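You operate a simulated robot arm through the tools that you are given. There is no shell and no other tool.

You run a simulated two-armed robot. Do the job below in one go: nothing can be reset, and whatever is moved stays where it is left.

TASK
Snap the straps with the grey and the blue block onto the studs tagged in those colours.
Fine: leave the third strap where it lies.

Only the result counts: the job must be done as asked and must still hold three seconds after the hand-in. Knocking over, shifting, dropping, spilling or breaking anything else fails it.

THE ROBOT
Two 7-joint arms with fingered hands on one trunk that stands fixed in place. Base frame: the origin is at the foot of the trunk, x ahead of it, y to its left, z up. Units: mm, rad, N and s.
The left shoulder is at [40, 147, 1229], the right one opposite. With the tool pointing down near the work surface each hand reaches from about 280 to 720 mm from the base axis, measured 20 degrees to its own side. Payload 4 kg a hand.
The tool frame of a hand sits at the grasp point between the pads (the TCP): z along the fingers, y along the line on which they close. The tips reach 26 mm beyond it. The gripper opens to 148 mm; its body begins 73 mm behind the TCP. The gripper is a hand of 3 fingers: y runs from the thumb to the fingers, the wrist lies at [0, 0, -224] in the tool frame.
Orientation is told as [roll, pitch, yaw] about the base's x, y, z axes, in that order, counted from this pose: with the fingers straight down and closing along the base's y, the tool's x points along the base's -x, its y along +y and its z along -z.

THE INTERFACE
- The arms move only by the tool send_rows. It takes "left_moves", "right_moves" or both (then of equal length, played together; a hand with none holds still); each is a list of rows, each an object of numbers (a shift or turn left out is 0): "x", "y", "z": the shift along the tool's x, y, z in m; "rx", "ry", "rz": the turn, a rotation vector about the tool's x, y, z in rad. In form: [{"x": .., "y": .., "z": .., "rx": .., "ry": .., "rz": ..}, ...]. A call has 1 to 20 rows; each row is the pose to reach, as a shift and turn from the pose commanded when the call began, along the tool's axes at that moment. Each row takes 0.2 s and may step no farther than 50 mm and 0.15 rad from the row before; otherwise, the whole call is refused. Where a pose cannot be reached the arm comes as near as it can. A force on the tool above 40 N (or 10 N above the force at the start of the call, whichever is more), or a blocked arm, ends the call early, and 0.2 s more pass. In this call time passes only in rows, and 0.2 s behind the last. The reply holds the time, the measured pose of the TCP, the force on the tool along the base axes, the opening and the grip force, in the units named above and with some noise, with the torque about the TCP (base axes, N m) and any sound that the robot's microphone picked up, and new pictures: "views" is both (left out), scene, wrist or none (wrist: the cameras of the hands that moved).
- Cameras (640 x 400 px; columns grow to the right, rows downward): "scene" is now at [94.1, 57, 1468.7]; the picture's right is [0.60, -0.80, -0.00], its down [-0.39, -0.29, -0.87] and it looks along [0.70, 0.52, -0.49] (base axes); focal length 340 px, centre (320, 200). "left" rides on the left gripper at [-68, -39, -90] in its tool frame; the picture's right is [0.50, -0.87, 0.00], its down [0.66, 0.38, -0.65] and it looks along [0.57, 0.33, 0.76] (tool axes); focal length 222 px, centre (320, 200). "right" rides on the right gripper at [68, -39, -90] in its tool frame; the picture's right is [0.50, 0.87, 0.00], its down [-0.66, 0.38, -0.65] and it looks along [-0.57, 0.33, 0.76] (tool axes); focal length 222 px, centre (320, 200). There is no depth. A picture from a camera that has moved, and an enlarged one, comes with that camera's place and axes in the base frame and with its lens.
- raise_lower(by): moves the trunk up (or, below 0, down) by that many mm; the arms and the scene camera ride with it, the base frame stays. It gives what a move gives, with no picture.
- move_fingers(finger1, finger2, thumb_bend, hand): sets how far each is bent, from 0 (flat) to 1 (curled in); at 0.3 the hand is open as for a grip, at 0.7 the pads meet at the TCP. One left out holds its place. A second passes; each finger stops where it meets its share of the squeeze, and holds until it gets a number again. It is the only way to open and close the hand. It gives what a move gives, with no picture; readings hold the bend of each and the force on the fingers (four entries, about 0 where the hand has none), thumb and palm.
- head_to(pan, tilt): turns the head with the scene camera to pan (to the left, within 1.501 rad either way) and tilt (down, from -0.506 to 1.204), counted from straight ahead of the robot. It gives what a move gives, and a new picture of the scene camera.
- enlarge(camera, box): a new picture of the part [left, top, right, bottom] of that camera's present view, enlarged. No time passes.
- sign_off(): hands the job in; it is judged then, once.

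Places have to be worked out from the pictures, the camera data and where the tool is seen. Open the grippers and draw the arms clear of the work before you hand the job in, unless the task says otherwise.

The tools are called after "Request:" as a command line: name --argument value ..., lists and objects as JSON in quotes. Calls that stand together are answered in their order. send_rows: Moves the arms, as the interface text tells. Its arguments: {"type":"object","properties":{"left_moves":{"type":"array","items":{"type":"object","properties":{"x":{"type":"number"},"y":{"type":"number"},"z":{"type":"number"},"rx":{"type":"number"},"ry":{"type":"number"},"rz":{"type":"number"}}}},"right_moves":{"type":"array","items":{"type":"object","properties":{"x":{"type":"number"},"y":{"type":"number"},"z":{"type":"number"},"rx":{"type":"number"},"ry":{"type":"number"},"rz":{"type":"number"}}}},"views":{"type":"string","enum":["both","scene","wrist","none"]}},"required":[]} The other tools are called the same way: raise_lower (by) moves the trunk up or down; move_fingers (finger1, finger2, thumb_bend, hand) moves the fingers one by one; head_to (pan, tilt) turns the head that bears the scene camera; enlarge (camera, box) takes an enlarged picture of a part of a camera's view; sign_off () hands the job in.

At the start:

```text
t: 0.0
left_position: [433.2, 481.0, 1207.9]
left_tcp_rot: [0.0, 0.0, 0.0]
left_force: [0.6, -0.7, 0.2]
left_wrist_torque: [0.03, 0.01, 0.01]
left_width: 148.1
left_gripper_force: 0.1
left_shape: jaw
left_bend: [0.3, 0.3, 0.3]
left_finger forces: [0.0, 0.0, 0.0, 0.0, 0.0, 0.1]
right_position: [446.2, 69.4, 1198.4]
right_tcp_rot: [0.001, 0.002, -0.001]
right_force: [-0.5, 0.9, 0.1]
right_wrist_torque: [0.0, 0.0, 0.02]
right_width: 148.0
right_gripper_force: 0.0
right_shape: jaw
right_bend: [0.3, 0.3, 0.3]
right_finger forces: [0.1, 0.0, 0.1, 0.0, 0.1, 0.1]
trunk travel left (down, up): [-400.0, 106.0]
head pan, tilt (commanded): [0.642, 0.506]
```

scene: 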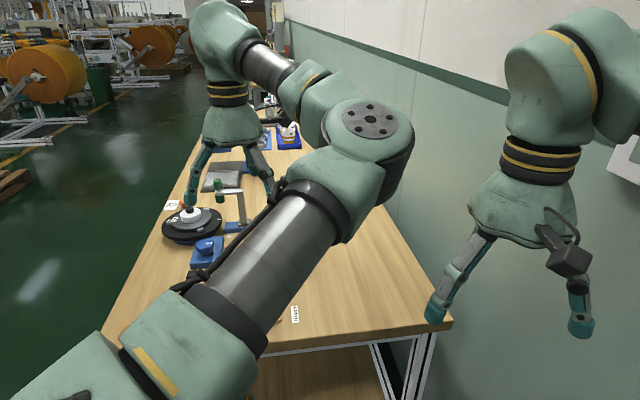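
right: 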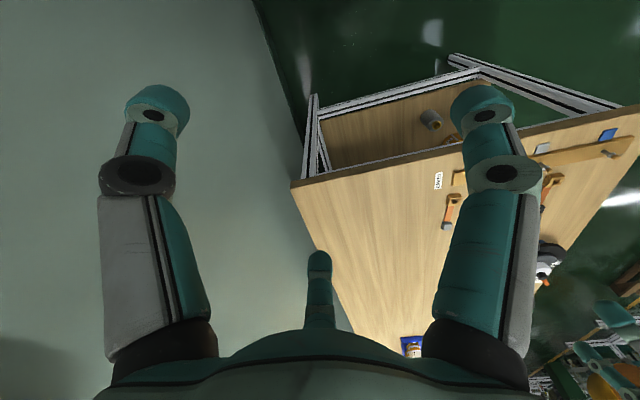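
left: 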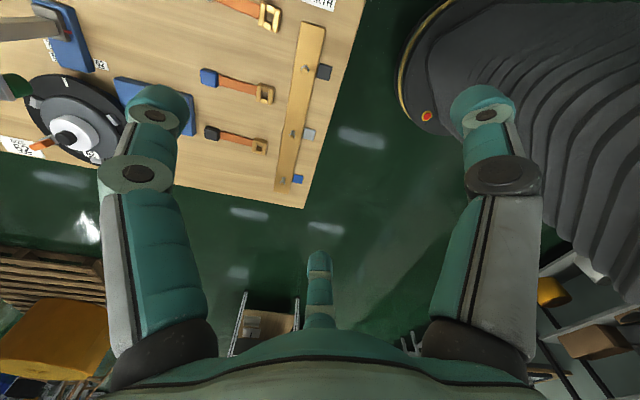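

The left wrist camera shows three straps with blocks and a board with three tagged studs. I enlarge that part, and the right camera's, to see them better.

Request:
enlarge --camera "left" --box '[180, 0, 360, 210]'

Request:
enlarge --camera "right" --box '[400, 100, 640, 300]'

Request:
head_to --pan 0.3 --tilt 0.9

```text
1.90 times, centred on (270, 105) of left
camera zoom: at [500.2, 440.7, 1299.5], right [-0.5, -0.87, 0.0], down [-0.66, 0.38, 0.65], along [-0.57, 0.33, -0.76], focal length 423 px, centre (415, 381)
```

zoom: 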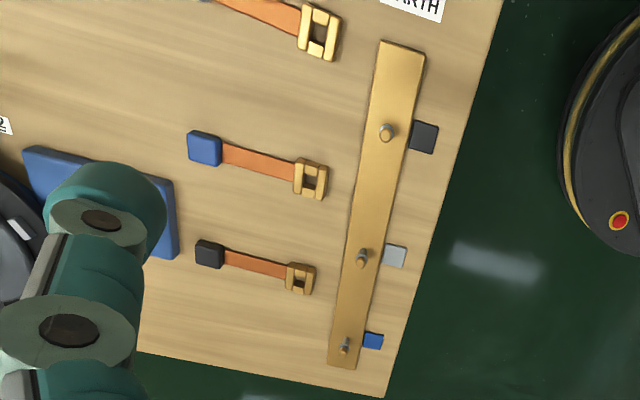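

```text
2.00 times, centred on (520, 200) of right
camera zoom: at [378.9, 30.1, 1289.1], right [-0.5, 0.87, 0.0], down [0.66, 0.38, 0.65], along [0.56, 0.33, -0.76], focal length 444 px, centre (-80, 200)
```

zoom: 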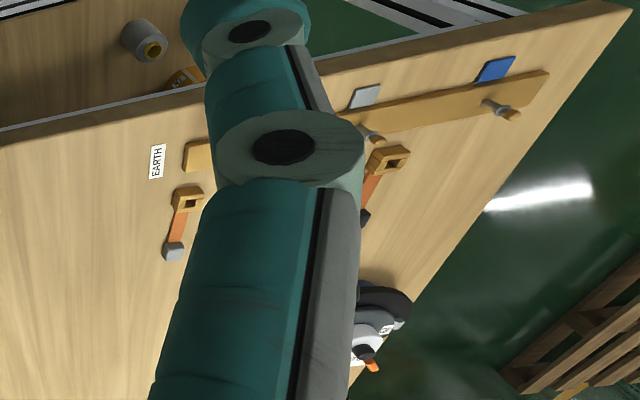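

```text
t: 0.9
left_position: [432.6, 480.9, 1207.3]
left_tcp_rot: [0.001, 0.001, 0.0]
left_force: [-0.3, -0.2, 0.3]
left_wrist_torque: [0.0, 0.0, 0.0]
left_width: 147.7
left_gripper_force: 0.0
left_shape: jaw
left_bend: [0.3, 0.3, 0.3]
left_finger forces: [0.1, 0.1, 0.0, 0.1, 0.1, 0.0]
right_position: [446.1, 69.8, 1198.9]
right_tcp_rot: [0.001, 0.001, 0.0]
right_force: [0.4, 0.1, -0.5]
right_wrist_torque: [0.02, -0.01, -0.02]
right_width: 147.9
right_gripper_force: 0.1
right_shape: jaw
right_bend: [0.3, 0.3, 0.3]
right_finger forces: [0.0, 0.0, 0.0, 0.0, 0.0, 0.0]
trunk travel left (down, up): [-400.0, 106.0]
head pan, tilt (commanded): [0.3, 0.901]
camera scene: at [93.4, 25.0, 1435.5], right [0.3, -0.96, 0.0], down [-0.75, -0.23, -0.62], along [0.59, 0.18, -0.78], focal length 340 px, centre (320, 200)
```

scene: 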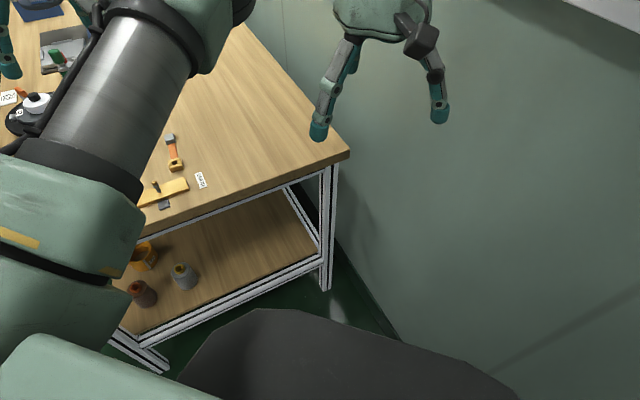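

From two views the table top comes out near z = 850. Blue strap: block at about (517, 657), buckle at about (445, 591). The grey stud is near (352, 596) and the blue stud near (270, 677). I enlarge the strap, studs and grey strap to see how they are built.

Request:
enlarge --camera "left" --box '[190, 55, 280, 111]'

Request:
enlarge --camera "left" --box '[260, 110, 340, 190]'

Request:
enlarge --camera "left" --box '[190, 0, 290, 62]'

Request:
enlarge --camera "right" --box '[520, 110, 620, 172]'

Request:
enlarge --camera "right" --box '[430, 160, 480, 240]'

```text
7.11 times, centred on (235, 83) of left
camera zoom: at [500.1, 440.8, 1299.5], right [-0.5, -0.87, 0.0], down [-0.66, 0.38, 0.65], along [-0.57, 0.33, -0.76], focal length 1580 px, centre (924, 1032)
```

zoom: 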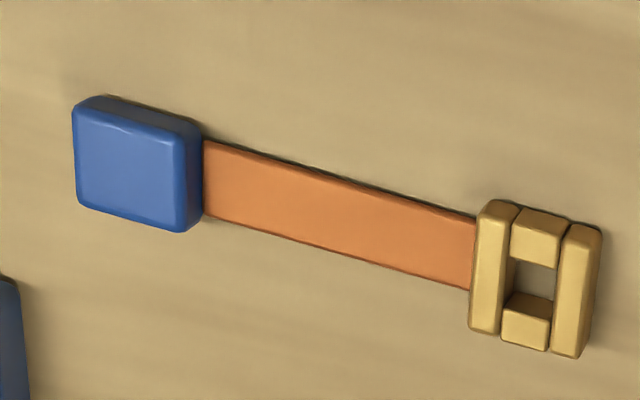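

```text
5.00 times, centred on (300, 150) of left
camera zoom: at [500.1, 440.8, 1299.5], right [-0.5, -0.87, 0.0], down [-0.66, 0.38, 0.65], along [-0.57, 0.33, -0.76], focal length 1111 px, centre (420, 450)
```

zoom: 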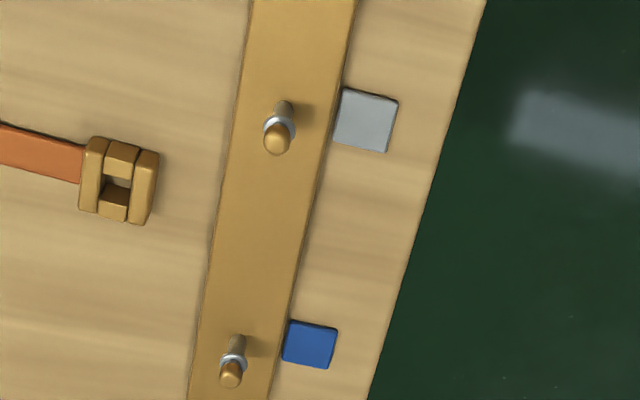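

```text
6.40 times, centred on (240, 31) of left
camera zoom: at [500.1, 440.8, 1299.5], right [-0.5, -0.87, 0.0], down [-0.66, 0.38, 0.65], along [-0.57, 0.33, -0.76], focal length 1422 px, centre (832, 1282)
```

zoom: 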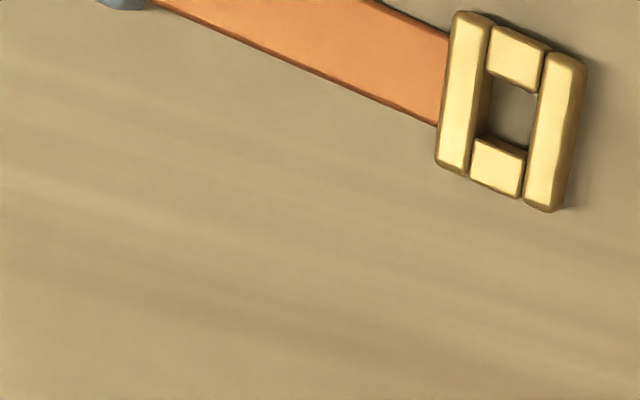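

```text
6.40 times, centred on (570, 141) of right
camera zoom: at [378.9, 30.1, 1289.1], right [-0.5, 0.87, 0.0], down [0.66, 0.38, 0.65], along [0.56, 0.33, -0.76], focal length 1422 px, centre (-1280, 578)
```

zoom: 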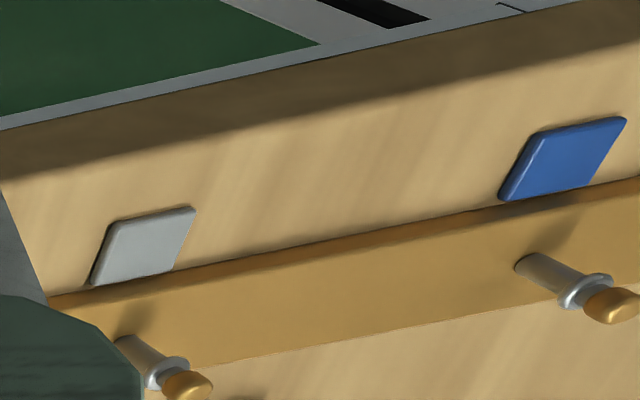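

```text
5.00 times, centred on (455, 200) of right
camera zoom: at [378.9, 30.1, 1289.1], right [-0.5, 0.87, 0.0], down [0.66, 0.38, 0.65], along [0.56, 0.33, -0.76], focal length 1111 px, centre (-355, 200)
```

zoom: 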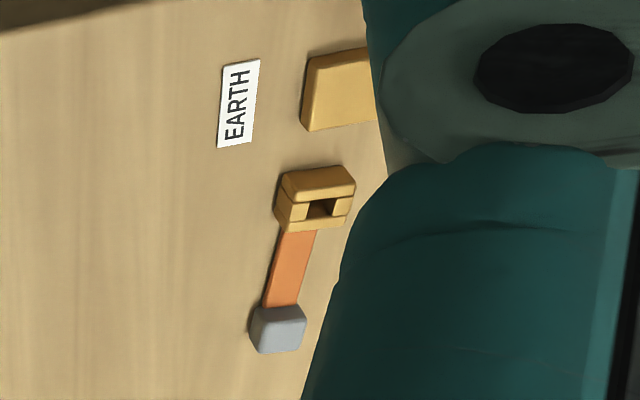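

The studs are upright posts with a silver snap ring under a brass tip. The straps carry a thick brass buckle with a square hole, which has to be pushed over the stud. I turn the right hand, which stays clear of the work, so that its camera watches the straps and studs.

Request:
send_rows --right_moves '[{"rz": -0.14}, {"rz": -0.28}, {"rz": -0.42}, {"rz": -0.56}, {"rz": -0.7}, {"rz": -0.84}, {"rz": -0.95}]' --views "wrist"

```text
t: 2.5
left_position: [433.0, 479.4, 1208.5]
left_tcp_rot: [-0.001, 0.0, 0.001]
left_force: [0.4, 0.0, 0.1]
left_wrist_torque: [0.03, -0.01, 0.02]
left_width: 148.0
left_gripper_force: 0.1
left_shape: jaw
left_bend: [0.3, 0.3, 0.3]
left_finger forces: [0.1, 0.0, 0.1, 0.0, 0.0, 0.0]
right_position: [445.4, 69.1, 1197.7]
right_tcp_rot: [0.003, 0.002, 0.95]
right_force: [0.1, 0.5, -0.4]
right_wrist_torque: [0.01, -0.01, -0.04]
right_width: 148.0
right_gripper_force: 0.0
right_shape: jaw
right_bend: [0.3, 0.3, 0.3]
right_finger forces: [0.1, 0.0, 0.0, 0.0, 0.0, 0.0]
trunk travel left (down, up): [-400.0, 106.0]
head pan, tilt (commanded): [0.3, 0.901]
camera right: at [438.7, -8.7, 1288.8], right [-1.0, 0.1, 0.0], down [0.07, 0.75, 0.65], along [0.06, 0.65, -0.76], focal length 222 px, centre (320, 200)
```

right: 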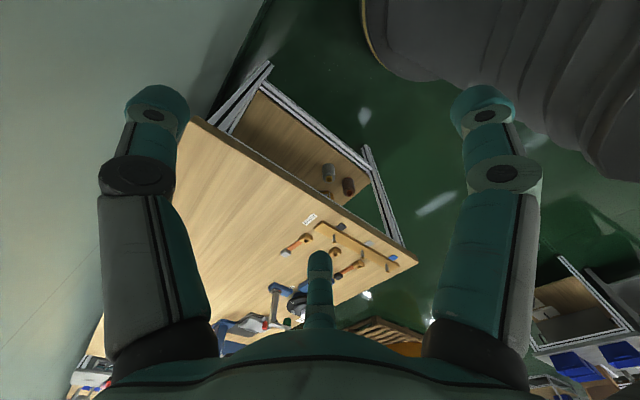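

The targets are now in view but partly behind a finger; I tilt the right hand so that the camera looks flatter.

Request:
send_rows --right_moves '[{"rx": -0.07, "ry": -0.121}, {"rx": -0.14, "ry": -0.242}, {"rx": -0.2, "ry": -0.346}]' --views "wrist"

Request:
move_fingers --hand "left" --finger1 0.55 --finger2 0.55 --thumb_bend 0.55

Request:
enlarge --camera "left" --box '[0, 0, 640, 400]'

```text
t: 3.5
left_position: [424.1, 492.6, 1206.5]
left_tcp_rot: [-0.014, -0.01, -0.004]
left_force: [-1.3, -0.3, 0.8]
left_wrist_torque: [-0.04, 0.0, -0.01]
left_width: 148.0
left_gripper_force: 0.0
left_shape: jaw
left_bend: [0.3, 0.3, 0.3]
left_finger forces: [0.0, 0.1, 0.0, 0.0, 0.1, 0.0]
right_position: [428.8, 89.3, 1202.9]
right_tcp_rot: [0.184, -0.34, 0.939]
right_force: [0.3, 1.2, 0.7]
right_wrist_torque: [-0.03, -0.01, 0.01]
right_width: 148.1
right_gripper_force: 0.1
right_shape: jaw
right_bend: [0.3, 0.3, 0.3]
right_finger forces: [0.0, 0.0, 0.0, 0.0, 0.0, 0.1]
trunk travel left (down, up): [-400.0, 106.0]
head pan, tilt (commanded): [0.3, 0.901]
stopped in row 3 (right hand): the arm was blocked; the commanded pose is now the measured one
camera right: at [420.0, -16.1, 1258.1], right [-1.0, 0.08, -0.02], down [0.02, 0.46, 0.89], along [0.08, 0.89, -0.46], focal length 222 px, centre (320, 200)
```

right: 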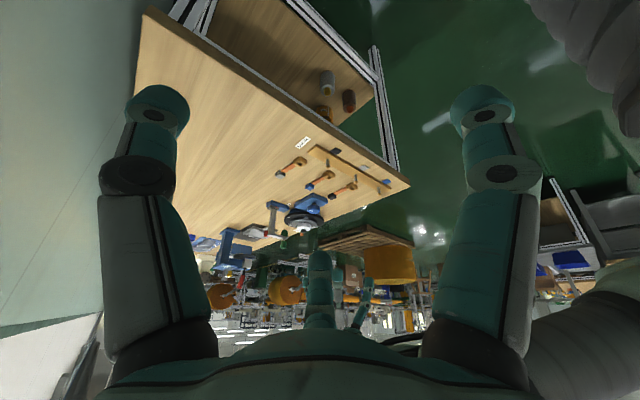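

```text
t: 4.5
left_position: [421.3, 496.1, 1207.3]
left_tcp_rot: [-0.013, -0.012, -0.002]
left_force: [-0.4, -0.9, -0.8]
left_wrist_torque: [-0.01, 0.03, -0.01]
left_width: 46.4
left_gripper_force: 0.1
left_shape: fingers
left_bend: [0.55, 0.55, 0.55]
left_finger forces: [0.0, 0.1, 0.0, 0.0, 0.1, 0.0]
right_position: [429.9, 89.9, 1203.8]
right_tcp_rot: [0.183, -0.338, 0.934]
right_force: [0.2, 0.3, 0.3]
right_wrist_torque: [-0.03, -0.01, 0.02]
right_width: 147.7
right_gripper_force: 0.0
right_shape: jaw
right_bend: [0.3, 0.3, 0.3]
right_finger forces: [0.1, 0.0, 0.1, 0.0, 0.0, 0.0]
trunk travel left (down, up): [-400.0, 106.0]
head pan, tilt (commanded): [0.3, 0.901]
```

```text
1.00 times, centred on (320, 200) of left (not enlarged: the box is as wide or as high as the picture)
camera zoom: at [488.1, 456.3, 1298.6], right [-0.5, -0.86, 0.01], down [-0.66, 0.39, 0.64], along [-0.56, 0.32, -0.77], focal length 222 px, centre (320, 200)
```

zoom: 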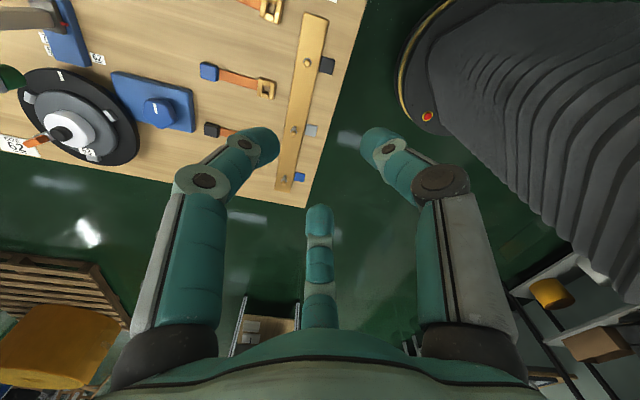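

The right arm bumped against the left one while tilting (the left hand was pushed by about 15 mm). I draw the right hand back in -y to part them.

Request:
send_rows --right_moves '[{"x": 0.0153, "y": -0.0107, "z": -0.0075}, {"x": 0.0306, "y": -0.0214, "z": -0.015}, {"x": 0.046, "y": -0.032, "z": -0.0224}, {"x": 0.0612, "y": -0.0427, "z": -0.03}, {"x": 0.0765, "y": -0.0534, "z": -0.0373}]' --views "both"

```text
t: 5.5
left_position: [390.8, 544.9, 1199.4]
left_tcp_rot: [-0.072, -0.003, 0.186]
left_force: [-2.3, 1.2, -0.4]
left_wrist_torque: [-0.06, -0.15, 0.01]
left_width: 45.7
left_gripper_force: 0.0
left_shape: fingers
left_bend: [0.55, 0.55, 0.55]
left_finger forces: [0.1, 0.0, 0.0, 0.1, 0.0, 0.1]
right_position: [393.2, 44.9, 1199.5]
right_tcp_rot: [0.188, -0.293, 0.991]
right_force: [-1.8, 0.9, -0.8]
right_wrist_torque: [0.01, -0.22, -0.11]
right_width: 147.8
right_gripper_force: 0.0
right_shape: jaw
right_bend: [0.3, 0.3, 0.3]
right_finger forces: [0.1, 0.1, 0.1, 0.0, 0.1, 0.1]
trunk travel left (down, up): [-400.0, 106.0]
head pan, tilt (commanded): [0.3, 0.901]
stopped in row 5 (left hand): the arm was blocked; the commanded pose is now the measured one
camera scene: at [99.6, 222.4, 1440.1], right [0.4, -0.91, 0.12], down [-0.7, -0.39, -0.59], along [0.59, 0.15, -0.8], focal length 340 px, centre (320, 200)
camera right: at [390.7, -58.8, 1257.9], right [-1.0, 0.03, 0.01], down [0.02, 0.49, 0.87], along [0.02, 0.87, -0.49], focal length 222 px, centre (320, 200)
```

scene: 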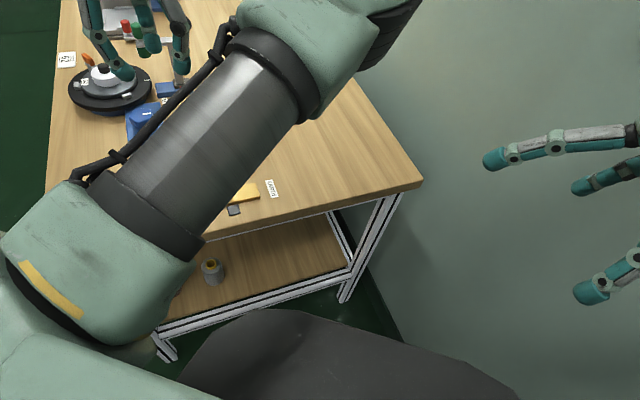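
right: 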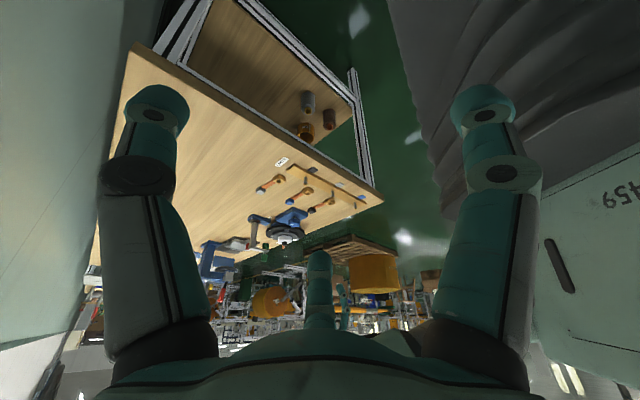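

The scene camera itself has shifted and rolled, so the whole trunk is leaning. The right arm must be pressing against the wall on its right. I undo the last motion, moving back toward +y and +x.

Request:
send_rows --right_moves '[{"x": -0.021, "y": 0.0014, "z": 0.0068}, {"x": -0.042, "y": 0.0028, "z": 0.0136}, {"x": -0.063, "y": 0.0042, "z": 0.0204}, {"x": -0.084, "y": 0.0056, "z": 0.0272}]' --views "scene"

```text
t: 5.8
left_position: [328.0, 519.3, 1217.0]
left_tcp_rot: [0.086, 0.172, 0.443]
left_force: [4.8, -17.1, 24.1]
left_wrist_torque: [1.96, 0.62, -0.39]
left_width: 45.4
left_gripper_force: 0.1
left_shape: fingers
left_bend: [0.55, 0.55, 0.55]
left_finger forces: [0.1, 0.1, 0.0, 0.0, 0.0, 0.0]
right_position: [321.2, -57.4, 1163.6]
right_tcp_rot: [0.368, -0.175, 0.761]
right_force: [4.4, -8.2, -0.7]
right_wrist_torque: [0.76, 0.31, 0.01]
right_width: 148.3
right_gripper_force: 0.1
right_shape: jaw
right_bend: [0.3, 0.3, 0.3]
right_finger forces: [0.0, 0.1, 0.1, 0.1, 0.0, 0.0]
trunk travel left (down, up): [-400.0, 106.0]
head pan, tilt (commanded): [0.3, 0.901]
stopped in row 1 (left hand): the arm was blocked; the commanded pose is now the measured one
camera scene: at [109.4, 210.7, 1439.0], right [0.43, -0.9, 0.11], down [-0.69, -0.4, -0.6], along [0.58, 0.18, -0.79], focal length 340 px, centre (320, 200)
```

scene: 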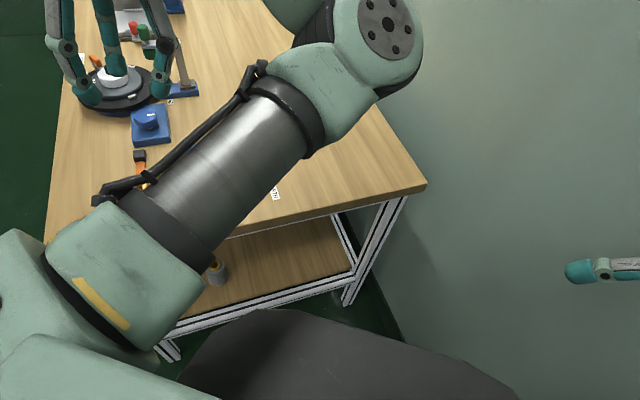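

The arms and the trunk still seem to be swinging, so I hold both hands still for a moment to see where everything settles.

Request:
send_rows --left_moves '[{"x": 0}, {"x": 0}, {"x": 0}]' --right_moves '[{"x": 0}, {"x": 0}, {"x": 0}]' --views "both"

```text
t: 6.2
left_position: [305.4, 474.0, 1203.8]
left_tcp_rot: [0.267, 0.3, 0.46]
left_force: [-1.4, -1.1, 0.6]
left_wrist_torque: [0.06, -0.19, -0.04]
left_width: 45.9
left_gripper_force: 0.0
left_shape: fingers
left_bend: [0.55, 0.55, 0.55]
left_finger forces: [0.0, 0.0, 0.0, 0.1, 0.0, 0.1]
right_position: [260.8, -230.8, 1134.6]
right_tcp_rot: [0.514, 0.032, 0.408]
right_force: [8.9, -26.1, 1.5]
right_wrist_torque: [2.47, 0.98, -0.25]
right_width: 148.2
right_gripper_force: 0.0
right_shape: jaw
right_bend: [0.3, 0.3, 0.3]
right_finger forces: [0.1, 0.0, 0.0, 0.0, 0.1, 0.0]
trunk travel left (down, up): [-400.0, 106.0]
head pan, tilt (commanded): [0.3, 0.901]
stopped in row 1 (left hand): the arm was blocked; the commanded pose is now the measured one
camera scene: at [134.5, 172.1, 1438.3], right [0.45, -0.89, 0.08], down [-0.69, -0.4, -0.6], along [0.57, 0.22, -0.79], focal length 340 px, centre (320, 200)
camera right: at [232.5, -328.1, 1195.7], right [-0.75, 0.5, 0.44], down [0.62, 0.28, 0.73], along [0.24, 0.82, -0.52], focal length 222 px, centre (320, 200)
camera left: at [410.3, 457.7, 1257.6], right [-0.12, -0.99, -0.07], down [-0.45, -0.01, 0.89], along [-0.88, 0.14, -0.45], focal length 222 px, centre (320, 200)
```

scene: 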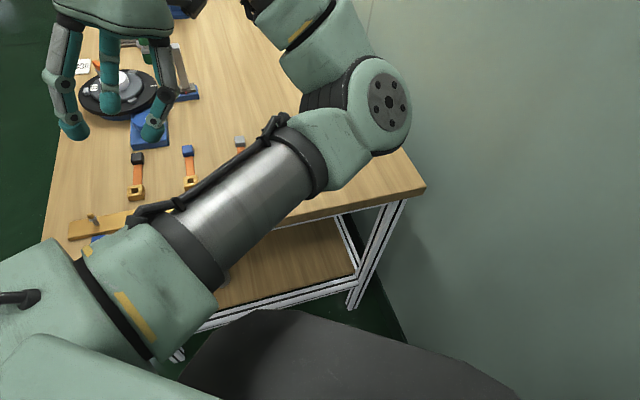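
right: 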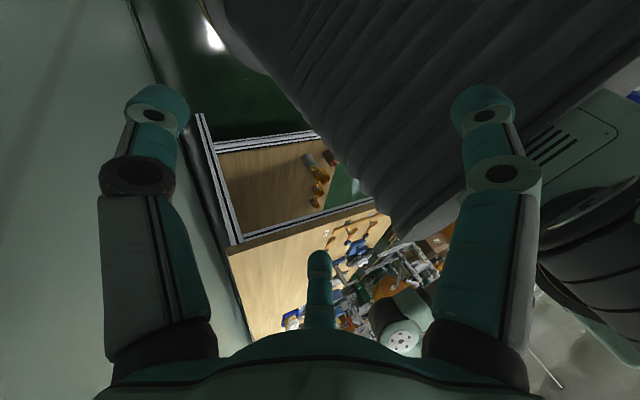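
left: 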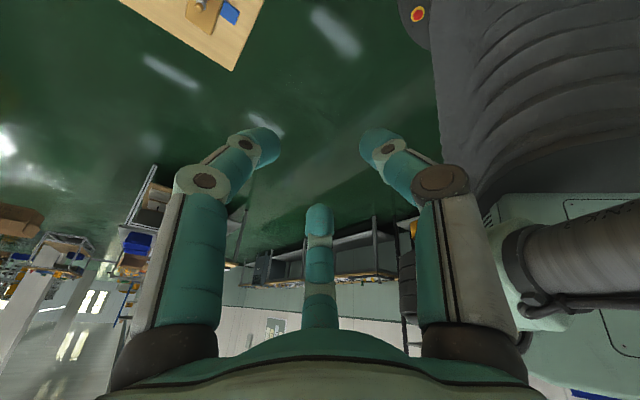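

The trunk appears to be swinging back toward upright; I let a second pass with a harmless finger command before commanding anything else.

Request:
move_fingers --hand "left" --finger1 0.5 --finger2 0.5 --thumb_bend 0.5

Request:
enlarge --camera "scene" --box '[0, 0, 640, 400]'

Request:
enlarge --camera "right" --box '[0, 0, 640, 400]'

Request:
enlarge --camera "left" --box '[0, 0, 640, 400]'

```text
t: 6.5
left_position: [286.4, 321.1, 1224.2]
left_tcp_rot: [0.386, 0.344, 0.22]
left_force: [0.2, -1.3, 0.1]
left_wrist_torque: [0.05, 0.02, -0.04]
left_width: 62.2
left_gripper_force: 0.0
left_shape: fingers
left_bend: [0.5, 0.5, 0.5]
left_finger forces: [0.0, 0.0, 0.0, 0.0, 0.0, 0.1]
right_position: [174.6, -419.5, 1087.0]
right_tcp_rot: [0.232, -0.099, 0.221]
right_force: [-3.4, 0.0, 4.4]
right_wrist_torque: [-0.15, 0.22, -0.06]
right_width: 147.9
right_gripper_force: 0.1
right_shape: jaw
right_bend: [0.3, 0.3, 0.3]
right_finger forces: [0.0, 0.0, 0.0, 0.1, 0.1, 0.0]
trunk travel left (down, up): [-400.0, 106.0]
head pan, tilt (commanded): [0.3, 0.901]
stopped (left hand): the arm was blocked; the commanded pose is now the measured one
```

```text
1.00 times, centred on (320, 200) of scene (not enlarged: the box is as wide or as high as the picture)
camera zoom: at [180.8, 59.4, 1433.1], right [0.44, -0.9, 0.0], down [-0.71, -0.34, -0.61], along [0.55, 0.27, -0.79], focal length 340 px, centre (320, 200)
```

zoom: 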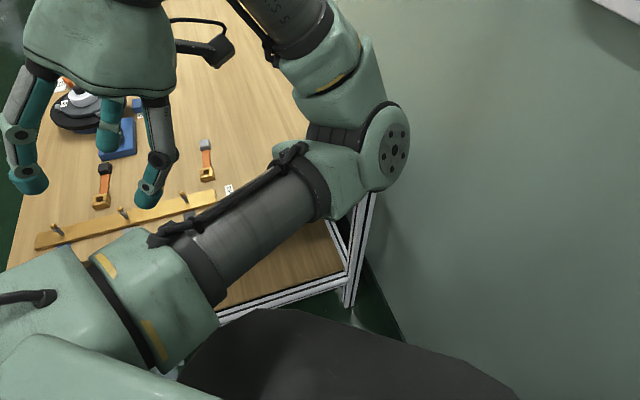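

```text
1.00 times, centred on (320, 200) of right (not enlarged: the box is as wide or as high as the picture)
camera zoom: at [115.4, -492.9, 1159.2], right [-0.69, 0.71, 0.15], down [0.52, 0.34, 0.78], along [0.5, 0.62, -0.6], focal length 222 px, centre (320, 200)
```

zoom: 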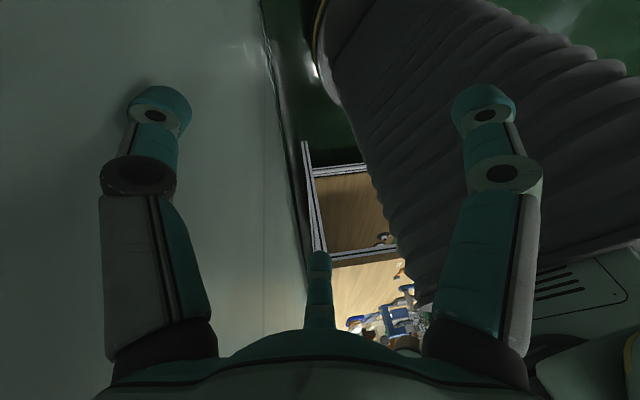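

```text
1.00 times, centred on (320, 200) of left (not enlarged: the box is as wide or as high as the picture)
camera zoom: at [387.2, 270.9, 1267.4], right [-0.39, -0.91, -0.14], down [-0.38, 0.02, 0.92], along [-0.84, 0.41, -0.35], focal length 222 px, centre (320, 200)
```

zoom: 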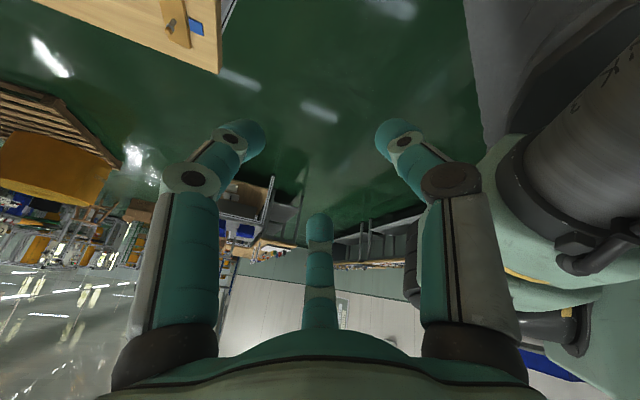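

The trunk is nearly upright again (camera roll about 0). I let more time pass with a small head move toward the work to see whether it settles.

Request:
head_to --pan 0.5 --tilt 0.8

```text
t: 7.2
left_position: [329.2, 328.6, 1216.6]
left_tcp_rot: [0.335, 0.331, 0.227]
left_force: [0.9, -0.1, -0.1]
left_wrist_torque: [0.08, 0.02, -0.04]
left_width: 62.0
left_gripper_force: 0.0
left_shape: fingers
left_bend: [0.5, 0.5, 0.5]
left_finger forces: [0.1, 0.0, 0.1, 0.0, 0.1, 0.0]
right_position: [149.5, -337.1, 1096.2]
right_tcp_rot: [0.551, -0.04, 0.385]
right_force: [0.9, -2.1, 0.3]
right_wrist_torque: [0.21, 0.09, 0.01]
right_width: 148.1
right_gripper_force: 0.0
right_shape: jaw
right_bend: [0.3, 0.3, 0.3]
right_finger forces: [0.0, 0.0, 0.0, 0.1, 0.0, 0.0]
trunk travel left (down, up): [-400.0, 106.0]
head pan, tilt (commanded): [0.499, 0.799]
camera scene: at [116.9, 44.3, 1441.6], right [0.48, -0.88, -0.01], down [-0.64, -0.34, -0.69], along [0.6, 0.33, -0.73], focal length 340 px, centre (320, 200)
```

scene: 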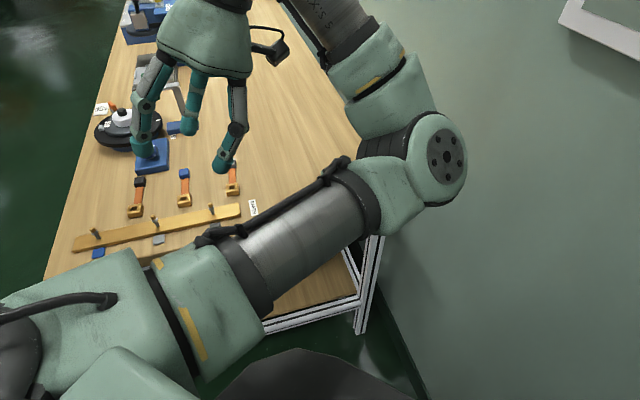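

It is settling: the camera is near its nominal place and now gives a clear view of the work. I wait a little more and take an enlarged look.

Request:
move_fingers --hand "left" --finger1 0.45 --finger2 0.45 --thumb_bend 0.45

Request:
enlarge --camera "scene" --box '[60, 150, 300, 300]'

Request:
enlarge --camera "right" --box '[0, 0, 640, 400]'

```text
t: 8.2
left_position: [309.1, 310.2, 1221.7]
left_tcp_rot: [0.33, 0.315, 0.228]
left_force: [0.7, 0.4, 1.2]
left_wrist_torque: [0.02, -0.02, -0.02]
left_width: 78.4
left_gripper_force: 0.1
left_shape: fingers
left_bend: [0.45, 0.45, 0.45]
left_finger forces: [0.0, 0.1, 0.0, 0.0, 0.1, 0.0]
right_position: [121.2, -346.1, 1098.3]
right_tcp_rot: [0.542, -0.057, 0.371]
right_force: [-0.1, -0.7, -0.6]
right_wrist_torque: [0.02, 0.01, 0.04]
right_width: 148.3
right_gripper_force: 0.1
right_shape: jaw
right_bend: [0.3, 0.3, 0.3]
right_finger forces: [0.0, 0.0, 0.0, 0.1, 0.1, 0.1]
trunk travel left (down, up): [-400.0, 106.0]
head pan, tilt (commanded): [0.499, 0.799]
```

```text
2.67 times, centred on (180, 225) of scene
camera zoom: at [90.6, 38.8, 1443.5], right [0.48, -0.88, 0.0], down [-0.63, -0.34, -0.7], along [0.61, 0.33, -0.72], focal length 907 px, centre (693, 133)
```

zoom: 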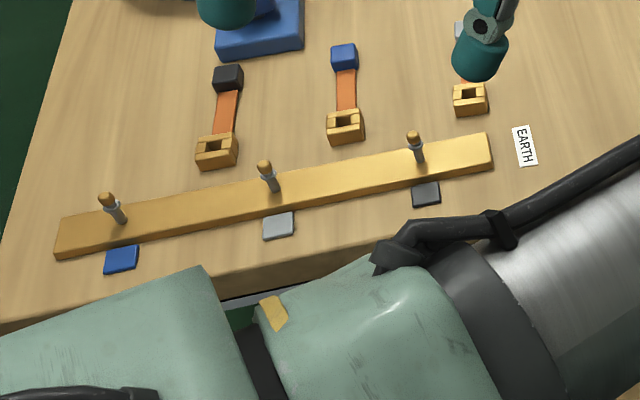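

```text
1.00 times, centred on (320, 200) of right (not enlarged: the box is as wide or as high as the picture)
camera zoom: at [84.3, -446.7, 1151.1], right [-0.76, 0.5, 0.42], down [0.57, 0.21, 0.79], along [0.31, 0.84, -0.45], focal length 222 px, centre (320, 200)
```

zoom: 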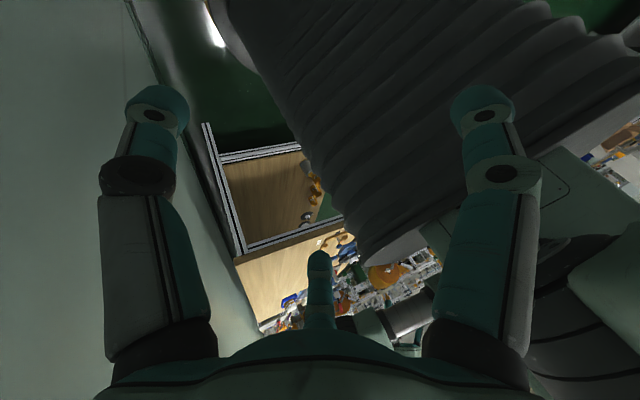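

The trunk is back upright and the arms are still. The scene camera sees both studs and the straps well, so I enlarge the targets to measure them.

Request:
enlarge --camera "scene" --box '[75, 205, 139, 245]'

Request:
enlarge --camera "scene" --box '[130, 200, 194, 240]'

Request:
enlarge --camera "scene" --box '[155, 163, 219, 203]'

Request:
enlarge --camera "scene" --box '[210, 155, 274, 195]'

```text
10.00 times, centred on (107, 225) of scene
camera zoom: at [90.6, 38.8, 1443.5], right [0.48, -0.88, 0.0], down [-0.63, -0.34, -0.7], along [0.61, 0.33, -0.72], focal length 3400 px, centre (2450, -50)
```

zoom: 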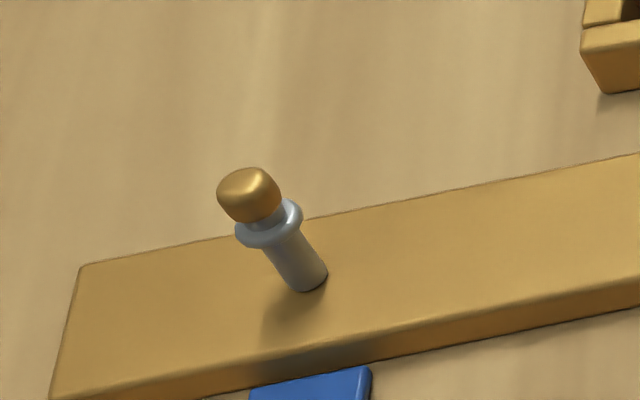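

```text
10.00 times, centred on (162, 220) of scene
camera zoom: at [90.6, 38.8, 1443.5], right [0.48, -0.88, 0.0], down [-0.63, -0.34, -0.7], along [0.61, 0.33, -0.72], focal length 3400 px, centre (1900, 0)
```

zoom: 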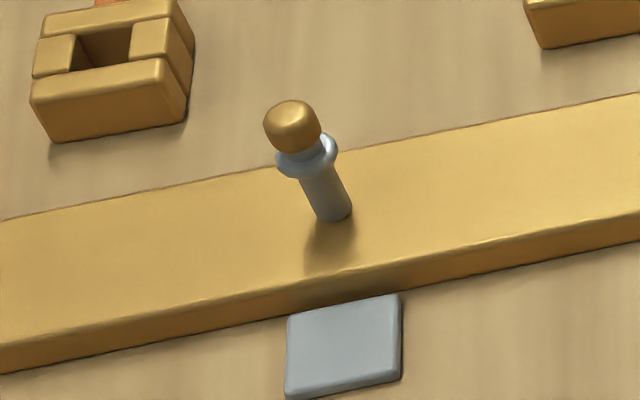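

```text
10.00 times, centred on (187, 183) of scene
camera zoom: at [90.6, 38.8, 1443.5], right [0.48, -0.88, 0.0], down [-0.63, -0.34, -0.7], along [0.61, 0.33, -0.72], focal length 3400 px, centre (1650, 370)
```

zoom: 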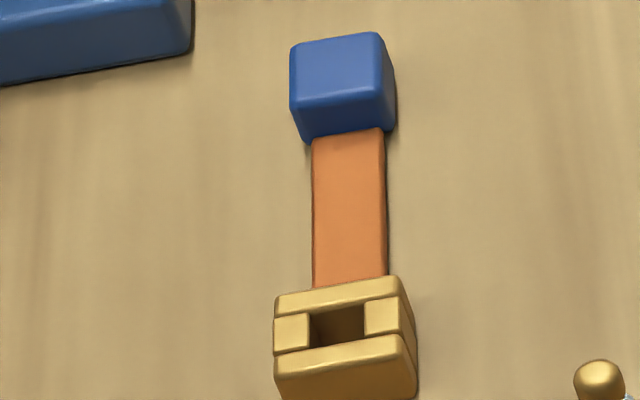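

```text
10.00 times, centred on (242, 175) of scene
camera zoom: at [90.6, 38.8, 1443.5], right [0.48, -0.88, 0.0], down [-0.63, -0.34, -0.7], along [0.61, 0.33, -0.72], focal length 3400 px, centre (1100, 450)
```

zoom: 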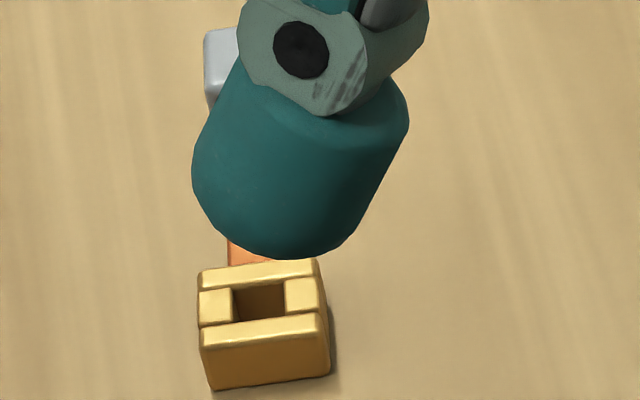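

I've worked out the main places: grey stud about (362, 587), blue stud about (276, 673), plank top near z = 860, and the blue buckle hole about (447, 588). The buckles are about 29 x 25 x 18 mm. Now I bring the left hand upright and gently toward the work.

Request:
send_rows --left_moves '[{"x": -0.017, "y": 0.0125, "z": 0.0085, "rx": 0.036, "ry": -0.0435, "rz": 0.0215}, {"x": -0.034, "y": 0.025, "z": 0.017, "rx": 0.0725, "ry": -0.087, "rz": 0.043}, {"x": -0.051, "y": 0.0375, "z": 0.0255, "rx": 0.109, "ry": -0.1304, "rz": 0.0645}, {"x": -0.068, "y": 0.05, "z": 0.034, "rx": 0.145, "ry": -0.174, "rz": 0.086}, {"x": -0.085, "y": 0.0625, "z": 0.0425, "rx": 0.181, "ry": -0.2173, "rz": 0.1075}, {"x": -0.102, "y": 0.075, "z": 0.051, "rx": 0.2175, "ry": -0.2608, "rz": 0.129}, {"x": -0.119, "y": 0.0875, "z": 0.0595, "rx": 0.254, "ry": -0.304, "rz": 0.1505}, {"x": -0.136, "y": 0.1, "z": 0.068, "rx": 0.29, "ry": -0.3477, "rz": 0.172}]' --views "both"

```text
t: 10.0
left_position: [400.0, 452.0, 1147.9]
left_tcp_rot: [-0.001, 0.0, -0.007]
left_force: [-0.2, -0.6, 0.0]
left_wrist_torque: [-0.01, -0.01, 0.0]
left_width: 78.5
left_gripper_force: 0.0
left_shape: fingers
left_bend: [0.45, 0.45, 0.45]
left_finger forces: [0.0, 0.0, 0.0, 0.0, 0.1, 0.0]
right_position: [122.4, -344.2, 1098.8]
right_tcp_rot: [0.54, -0.058, 0.373]
right_force: [-0.3, 0.5, 1.1]
right_wrist_torque: [-0.03, 0.03, -0.01]
right_width: 147.8
right_gripper_force: 0.0
right_shape: jaw
right_bend: [0.3, 0.3, 0.3]
right_finger forces: [0.0, 0.0, 0.0, 0.1, 0.0, 0.0]
trunk travel left (down, up): [-400.0, 106.0]
head pan, tilt (commanded): [0.499, 0.799]
camera scene: at [92.2, 42.1, 1443.4], right [0.48, -0.88, 0.0], down [-0.63, -0.34, -0.7], along [0.61, 0.33, -0.72], focal length 340 px, centre (320, 200)
camera left: at [467.2, 412.4, 1238.6], right [-0.51, -0.86, 0.0], down [-0.65, 0.39, 0.65], along [-0.56, 0.33, -0.76], focal length 222 px, centre (320, 200)
```

scene: 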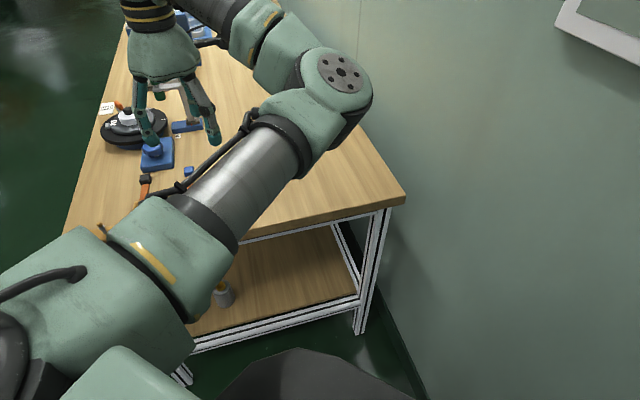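
left: 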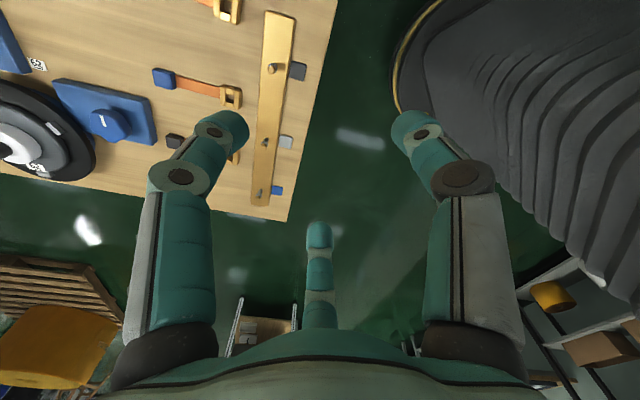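

The left hand is upright at (400, 452, 1148), as commanded. I now turn it to yaw about -0.8 (thumb toward the plank, fingers toward the strap) and move it above the blue buckle at z of about 1000 for a close look.

Request:
send_rows --left_moves '[{"x": -0.0059, "y": 0.017, "z": 0.0185, "rz": 0.1}, {"x": -0.0118, "y": 0.034, "z": 0.037, "rz": 0.2}, {"x": -0.0176, "y": 0.051, "z": 0.0555, "rz": 0.3}, {"x": -0.0235, "y": 0.068, "z": 0.074, "rz": 0.4}, {"x": -0.0294, "y": 0.085, "z": 0.0925, "rz": 0.5}, {"x": -0.0353, "y": 0.102, "z": 0.111, "rz": 0.6}, {"x": -0.0411, "y": 0.119, "z": 0.1295, "rz": 0.7}, {"x": -0.047, "y": 0.136, "z": 0.148, "rz": 0.8}]' --views "both"

```text
t: 11.8
left_position: [447.5, 587.8, 998.9]
left_tcp_rot: [-0.003, -0.004, -0.808]
left_force: [-0.1, -1.0, -0.2]
left_wrist_torque: [0.0, 0.03, 0.02]
left_width: 78.0
left_gripper_force: 0.1
left_shape: fingers
left_bend: [0.45, 0.45, 0.45]
left_finger forces: [0.0, 0.0, 0.0, 0.0, 0.1, 0.0]
right_position: [121.8, -344.4, 1097.5]
right_tcp_rot: [0.538, -0.056, 0.375]
right_force: [-0.2, 0.3, 0.2]
right_wrist_torque: [-0.02, 0.01, 0.0]
right_width: 147.9
right_gripper_force: 0.1
right_shape: jaw
right_bend: [0.3, 0.3, 0.3]
right_finger forces: [0.0, 0.0, 0.0, 0.1, 0.1, 0.0]
trunk travel left (down, up): [-400.0, 106.0]
head pan, tilt (commanded): [0.499, 0.799]
camera scene: at [91.9, 42.4, 1443.4], right [0.48, -0.88, 0.0], down [-0.63, -0.34, -0.7], along [0.61, 0.33, -0.72], focal length 340 px, centre (320, 200)
camera left: at [465.8, 511.6, 1090.1], right [-0.97, -0.24, 0.0], down [-0.18, 0.74, 0.65], along [-0.16, 0.63, -0.76], focal length 222 px, centre (320, 200)
```

scene: 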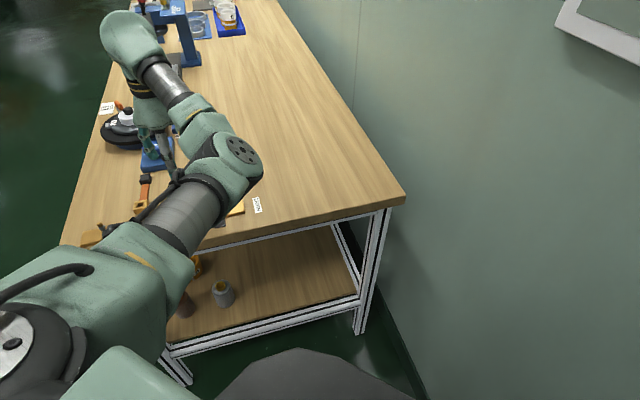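
left: 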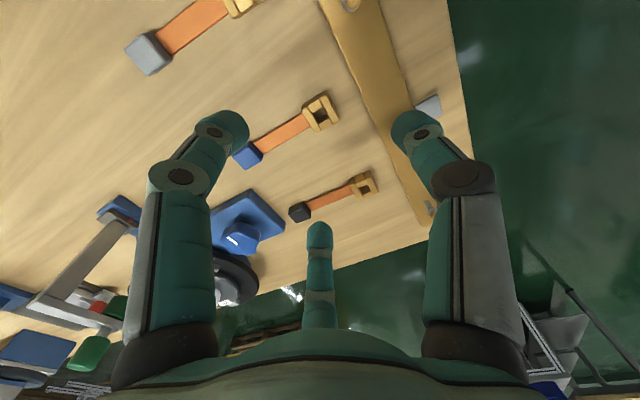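

The hand hovers over the blue buckle with yaw -0.81. I enlarge the wrist view for precise buckle and stud places.

Request:
enlarge --camera "left" --box '[225, 75, 353, 155]'

Request:
enlarge --camera "left" --box '[110, 0, 270, 100]'

Request:
enlarge --camera "left" --box '[330, 0, 458, 80]'

```text
5.00 times, centred on (289, 115) of left
camera zoom: at [465.8, 511.6, 1090.1], right [-0.97, -0.24, 0.0], down [-0.18, 0.74, 0.65], along [-0.16, 0.63, -0.76], focal length 1111 px, centre (475, 625)
```

zoom: 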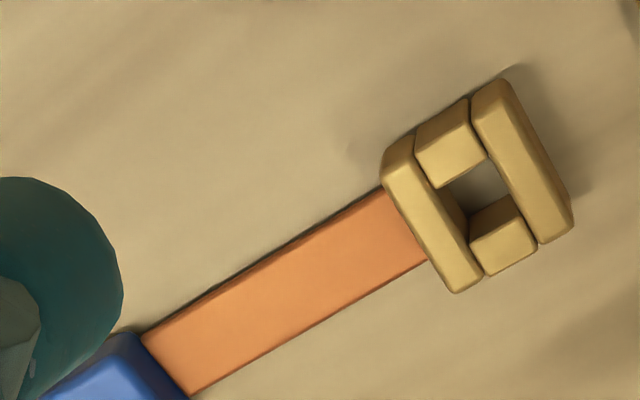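

```text
4.00 times, centred on (190, 50) of left
camera zoom: at [465.8, 511.6, 1090.1], right [-0.97, -0.24, 0.0], down [-0.18, 0.74, 0.65], along [-0.16, 0.63, -0.76], focal length 888 px, centre (840, 800)
```

zoom: 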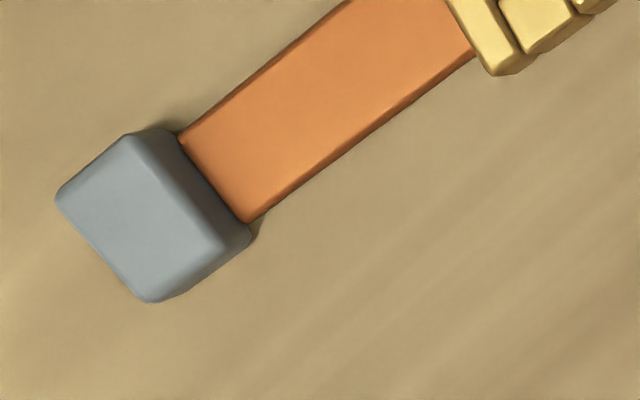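

```text
5.00 times, centred on (394, 40) of left
camera zoom: at [465.8, 511.6, 1090.1], right [-0.97, -0.24, 0.0], down [-0.18, 0.74, 0.65], along [-0.16, 0.63, -0.76], focal length 1111 px, centre (-50, 1000)
```

zoom: 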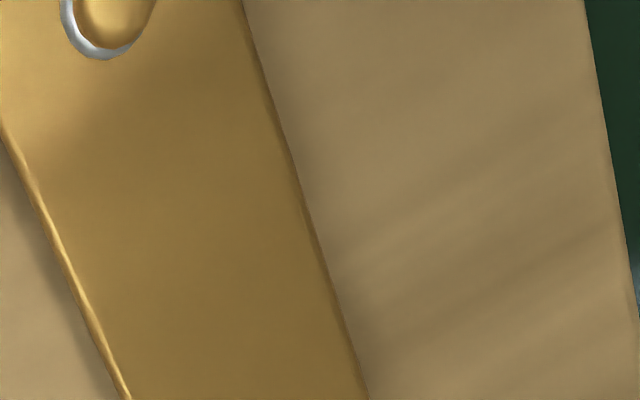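

The blue buckle centre comes out at (446.7, 587.9) with the strap at about 43°, so the hand is already right above it and aligned. I set the thumb to 0.55 and the fingers to 0.5, then lower to z of about 925 for a check.

Request:
move_fingers --hand "left" --finger1 0.5 --finger2 0.5 --thumb_bend 0.55

Request:
send_rows --left_moves '[{"z": 0.02}, {"z": 0.04}, {"z": 0.06}, {"z": 0.074}]' --views "both"

```text
t: 12.8
left_position: [447.5, 587.4, 999.3]
left_tcp_rot: [0.0, -0.002, -0.807]
left_force: [-0.8, 0.3, 0.7]
left_wrist_torque: [-0.01, 0.0, 0.02]
left_width: 54.5
left_gripper_force: 0.2
left_shape: fingers
left_bend: [0.5, 0.5, 0.55]
left_finger forces: [0.0, 0.1, 0.0, 0.1, 0.1, 0.0]
right_position: [121.7, -344.4, 1098.6]
right_tcp_rot: [0.539, -0.058, 0.373]
right_force: [-0.6, 0.7, 1.0]
right_wrist_torque: [0.0, -0.02, -0.03]
right_width: 148.2
right_gripper_force: 0.0
right_shape: jaw
right_bend: [0.3, 0.3, 0.3]
right_finger forces: [0.0, 0.0, 0.0, 0.0, 0.0, 0.1]
trunk travel left (down, up): [-400.0, 106.0]
head pan, tilt (commanded): [0.499, 0.799]
```

```text
t: 13.8
left_position: [448.0, 587.0, 925.7]
left_tcp_rot: [-0.001, -0.003, -0.806]
left_force: [0.4, -0.1, 0.3]
left_wrist_torque: [-0.02, 0.02, 0.0]
left_width: 54.1
left_gripper_force: 0.0
left_shape: fingers
left_bend: [0.5, 0.5, 0.55]
left_finger forces: [0.0, 0.0, 0.1, 0.0, 0.1, 0.0]
right_position: [122.8, -344.0, 1098.2]
right_tcp_rot: [0.539, -0.058, 0.373]
right_force: [0.7, -0.5, 0.0]
right_wrist_torque: [0.02, -0.02, -0.02]
right_width: 148.2
right_gripper_force: 0.0
right_shape: jaw
right_bend: [0.3, 0.3, 0.3]
right_finger forces: [0.0, 0.0, 0.1, 0.1, 0.0, 0.0]
trunk travel left (down, up): [-400.0, 106.0]
head pan, tilt (commanded): [0.499, 0.799]
camera scene: at [91.9, 41.6, 1443.4], right [0.48, -0.88, 0.0], down [-0.63, -0.34, -0.7], along [0.61, 0.33, -0.72], focal length 340 px, centre (320, 200)
camera left: at [466.3, 510.7, 1016.9], right [-0.97, -0.24, 0.0], down [-0.18, 0.74, 0.65], along [-0.16, 0.63, -0.76], focal length 222 px, centre (320, 200)
```

scene: 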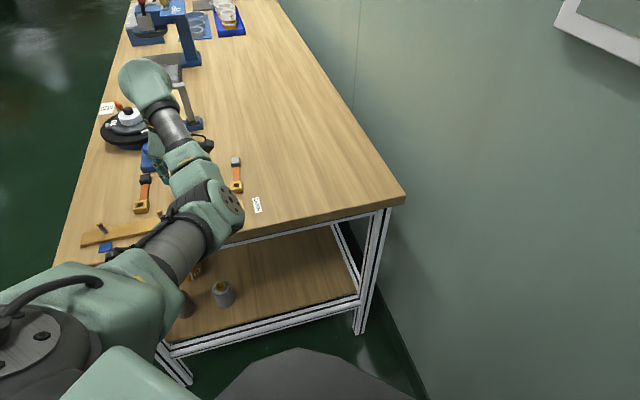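
left: 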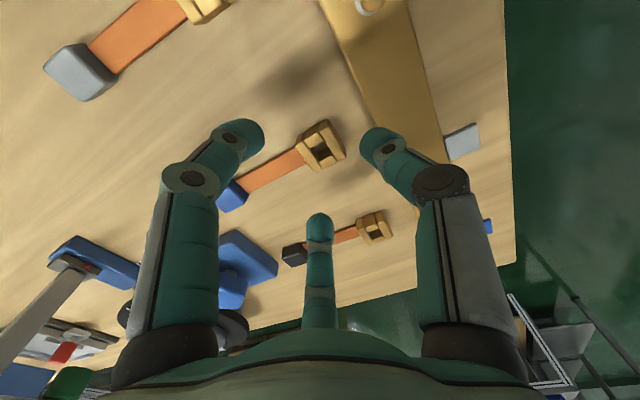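

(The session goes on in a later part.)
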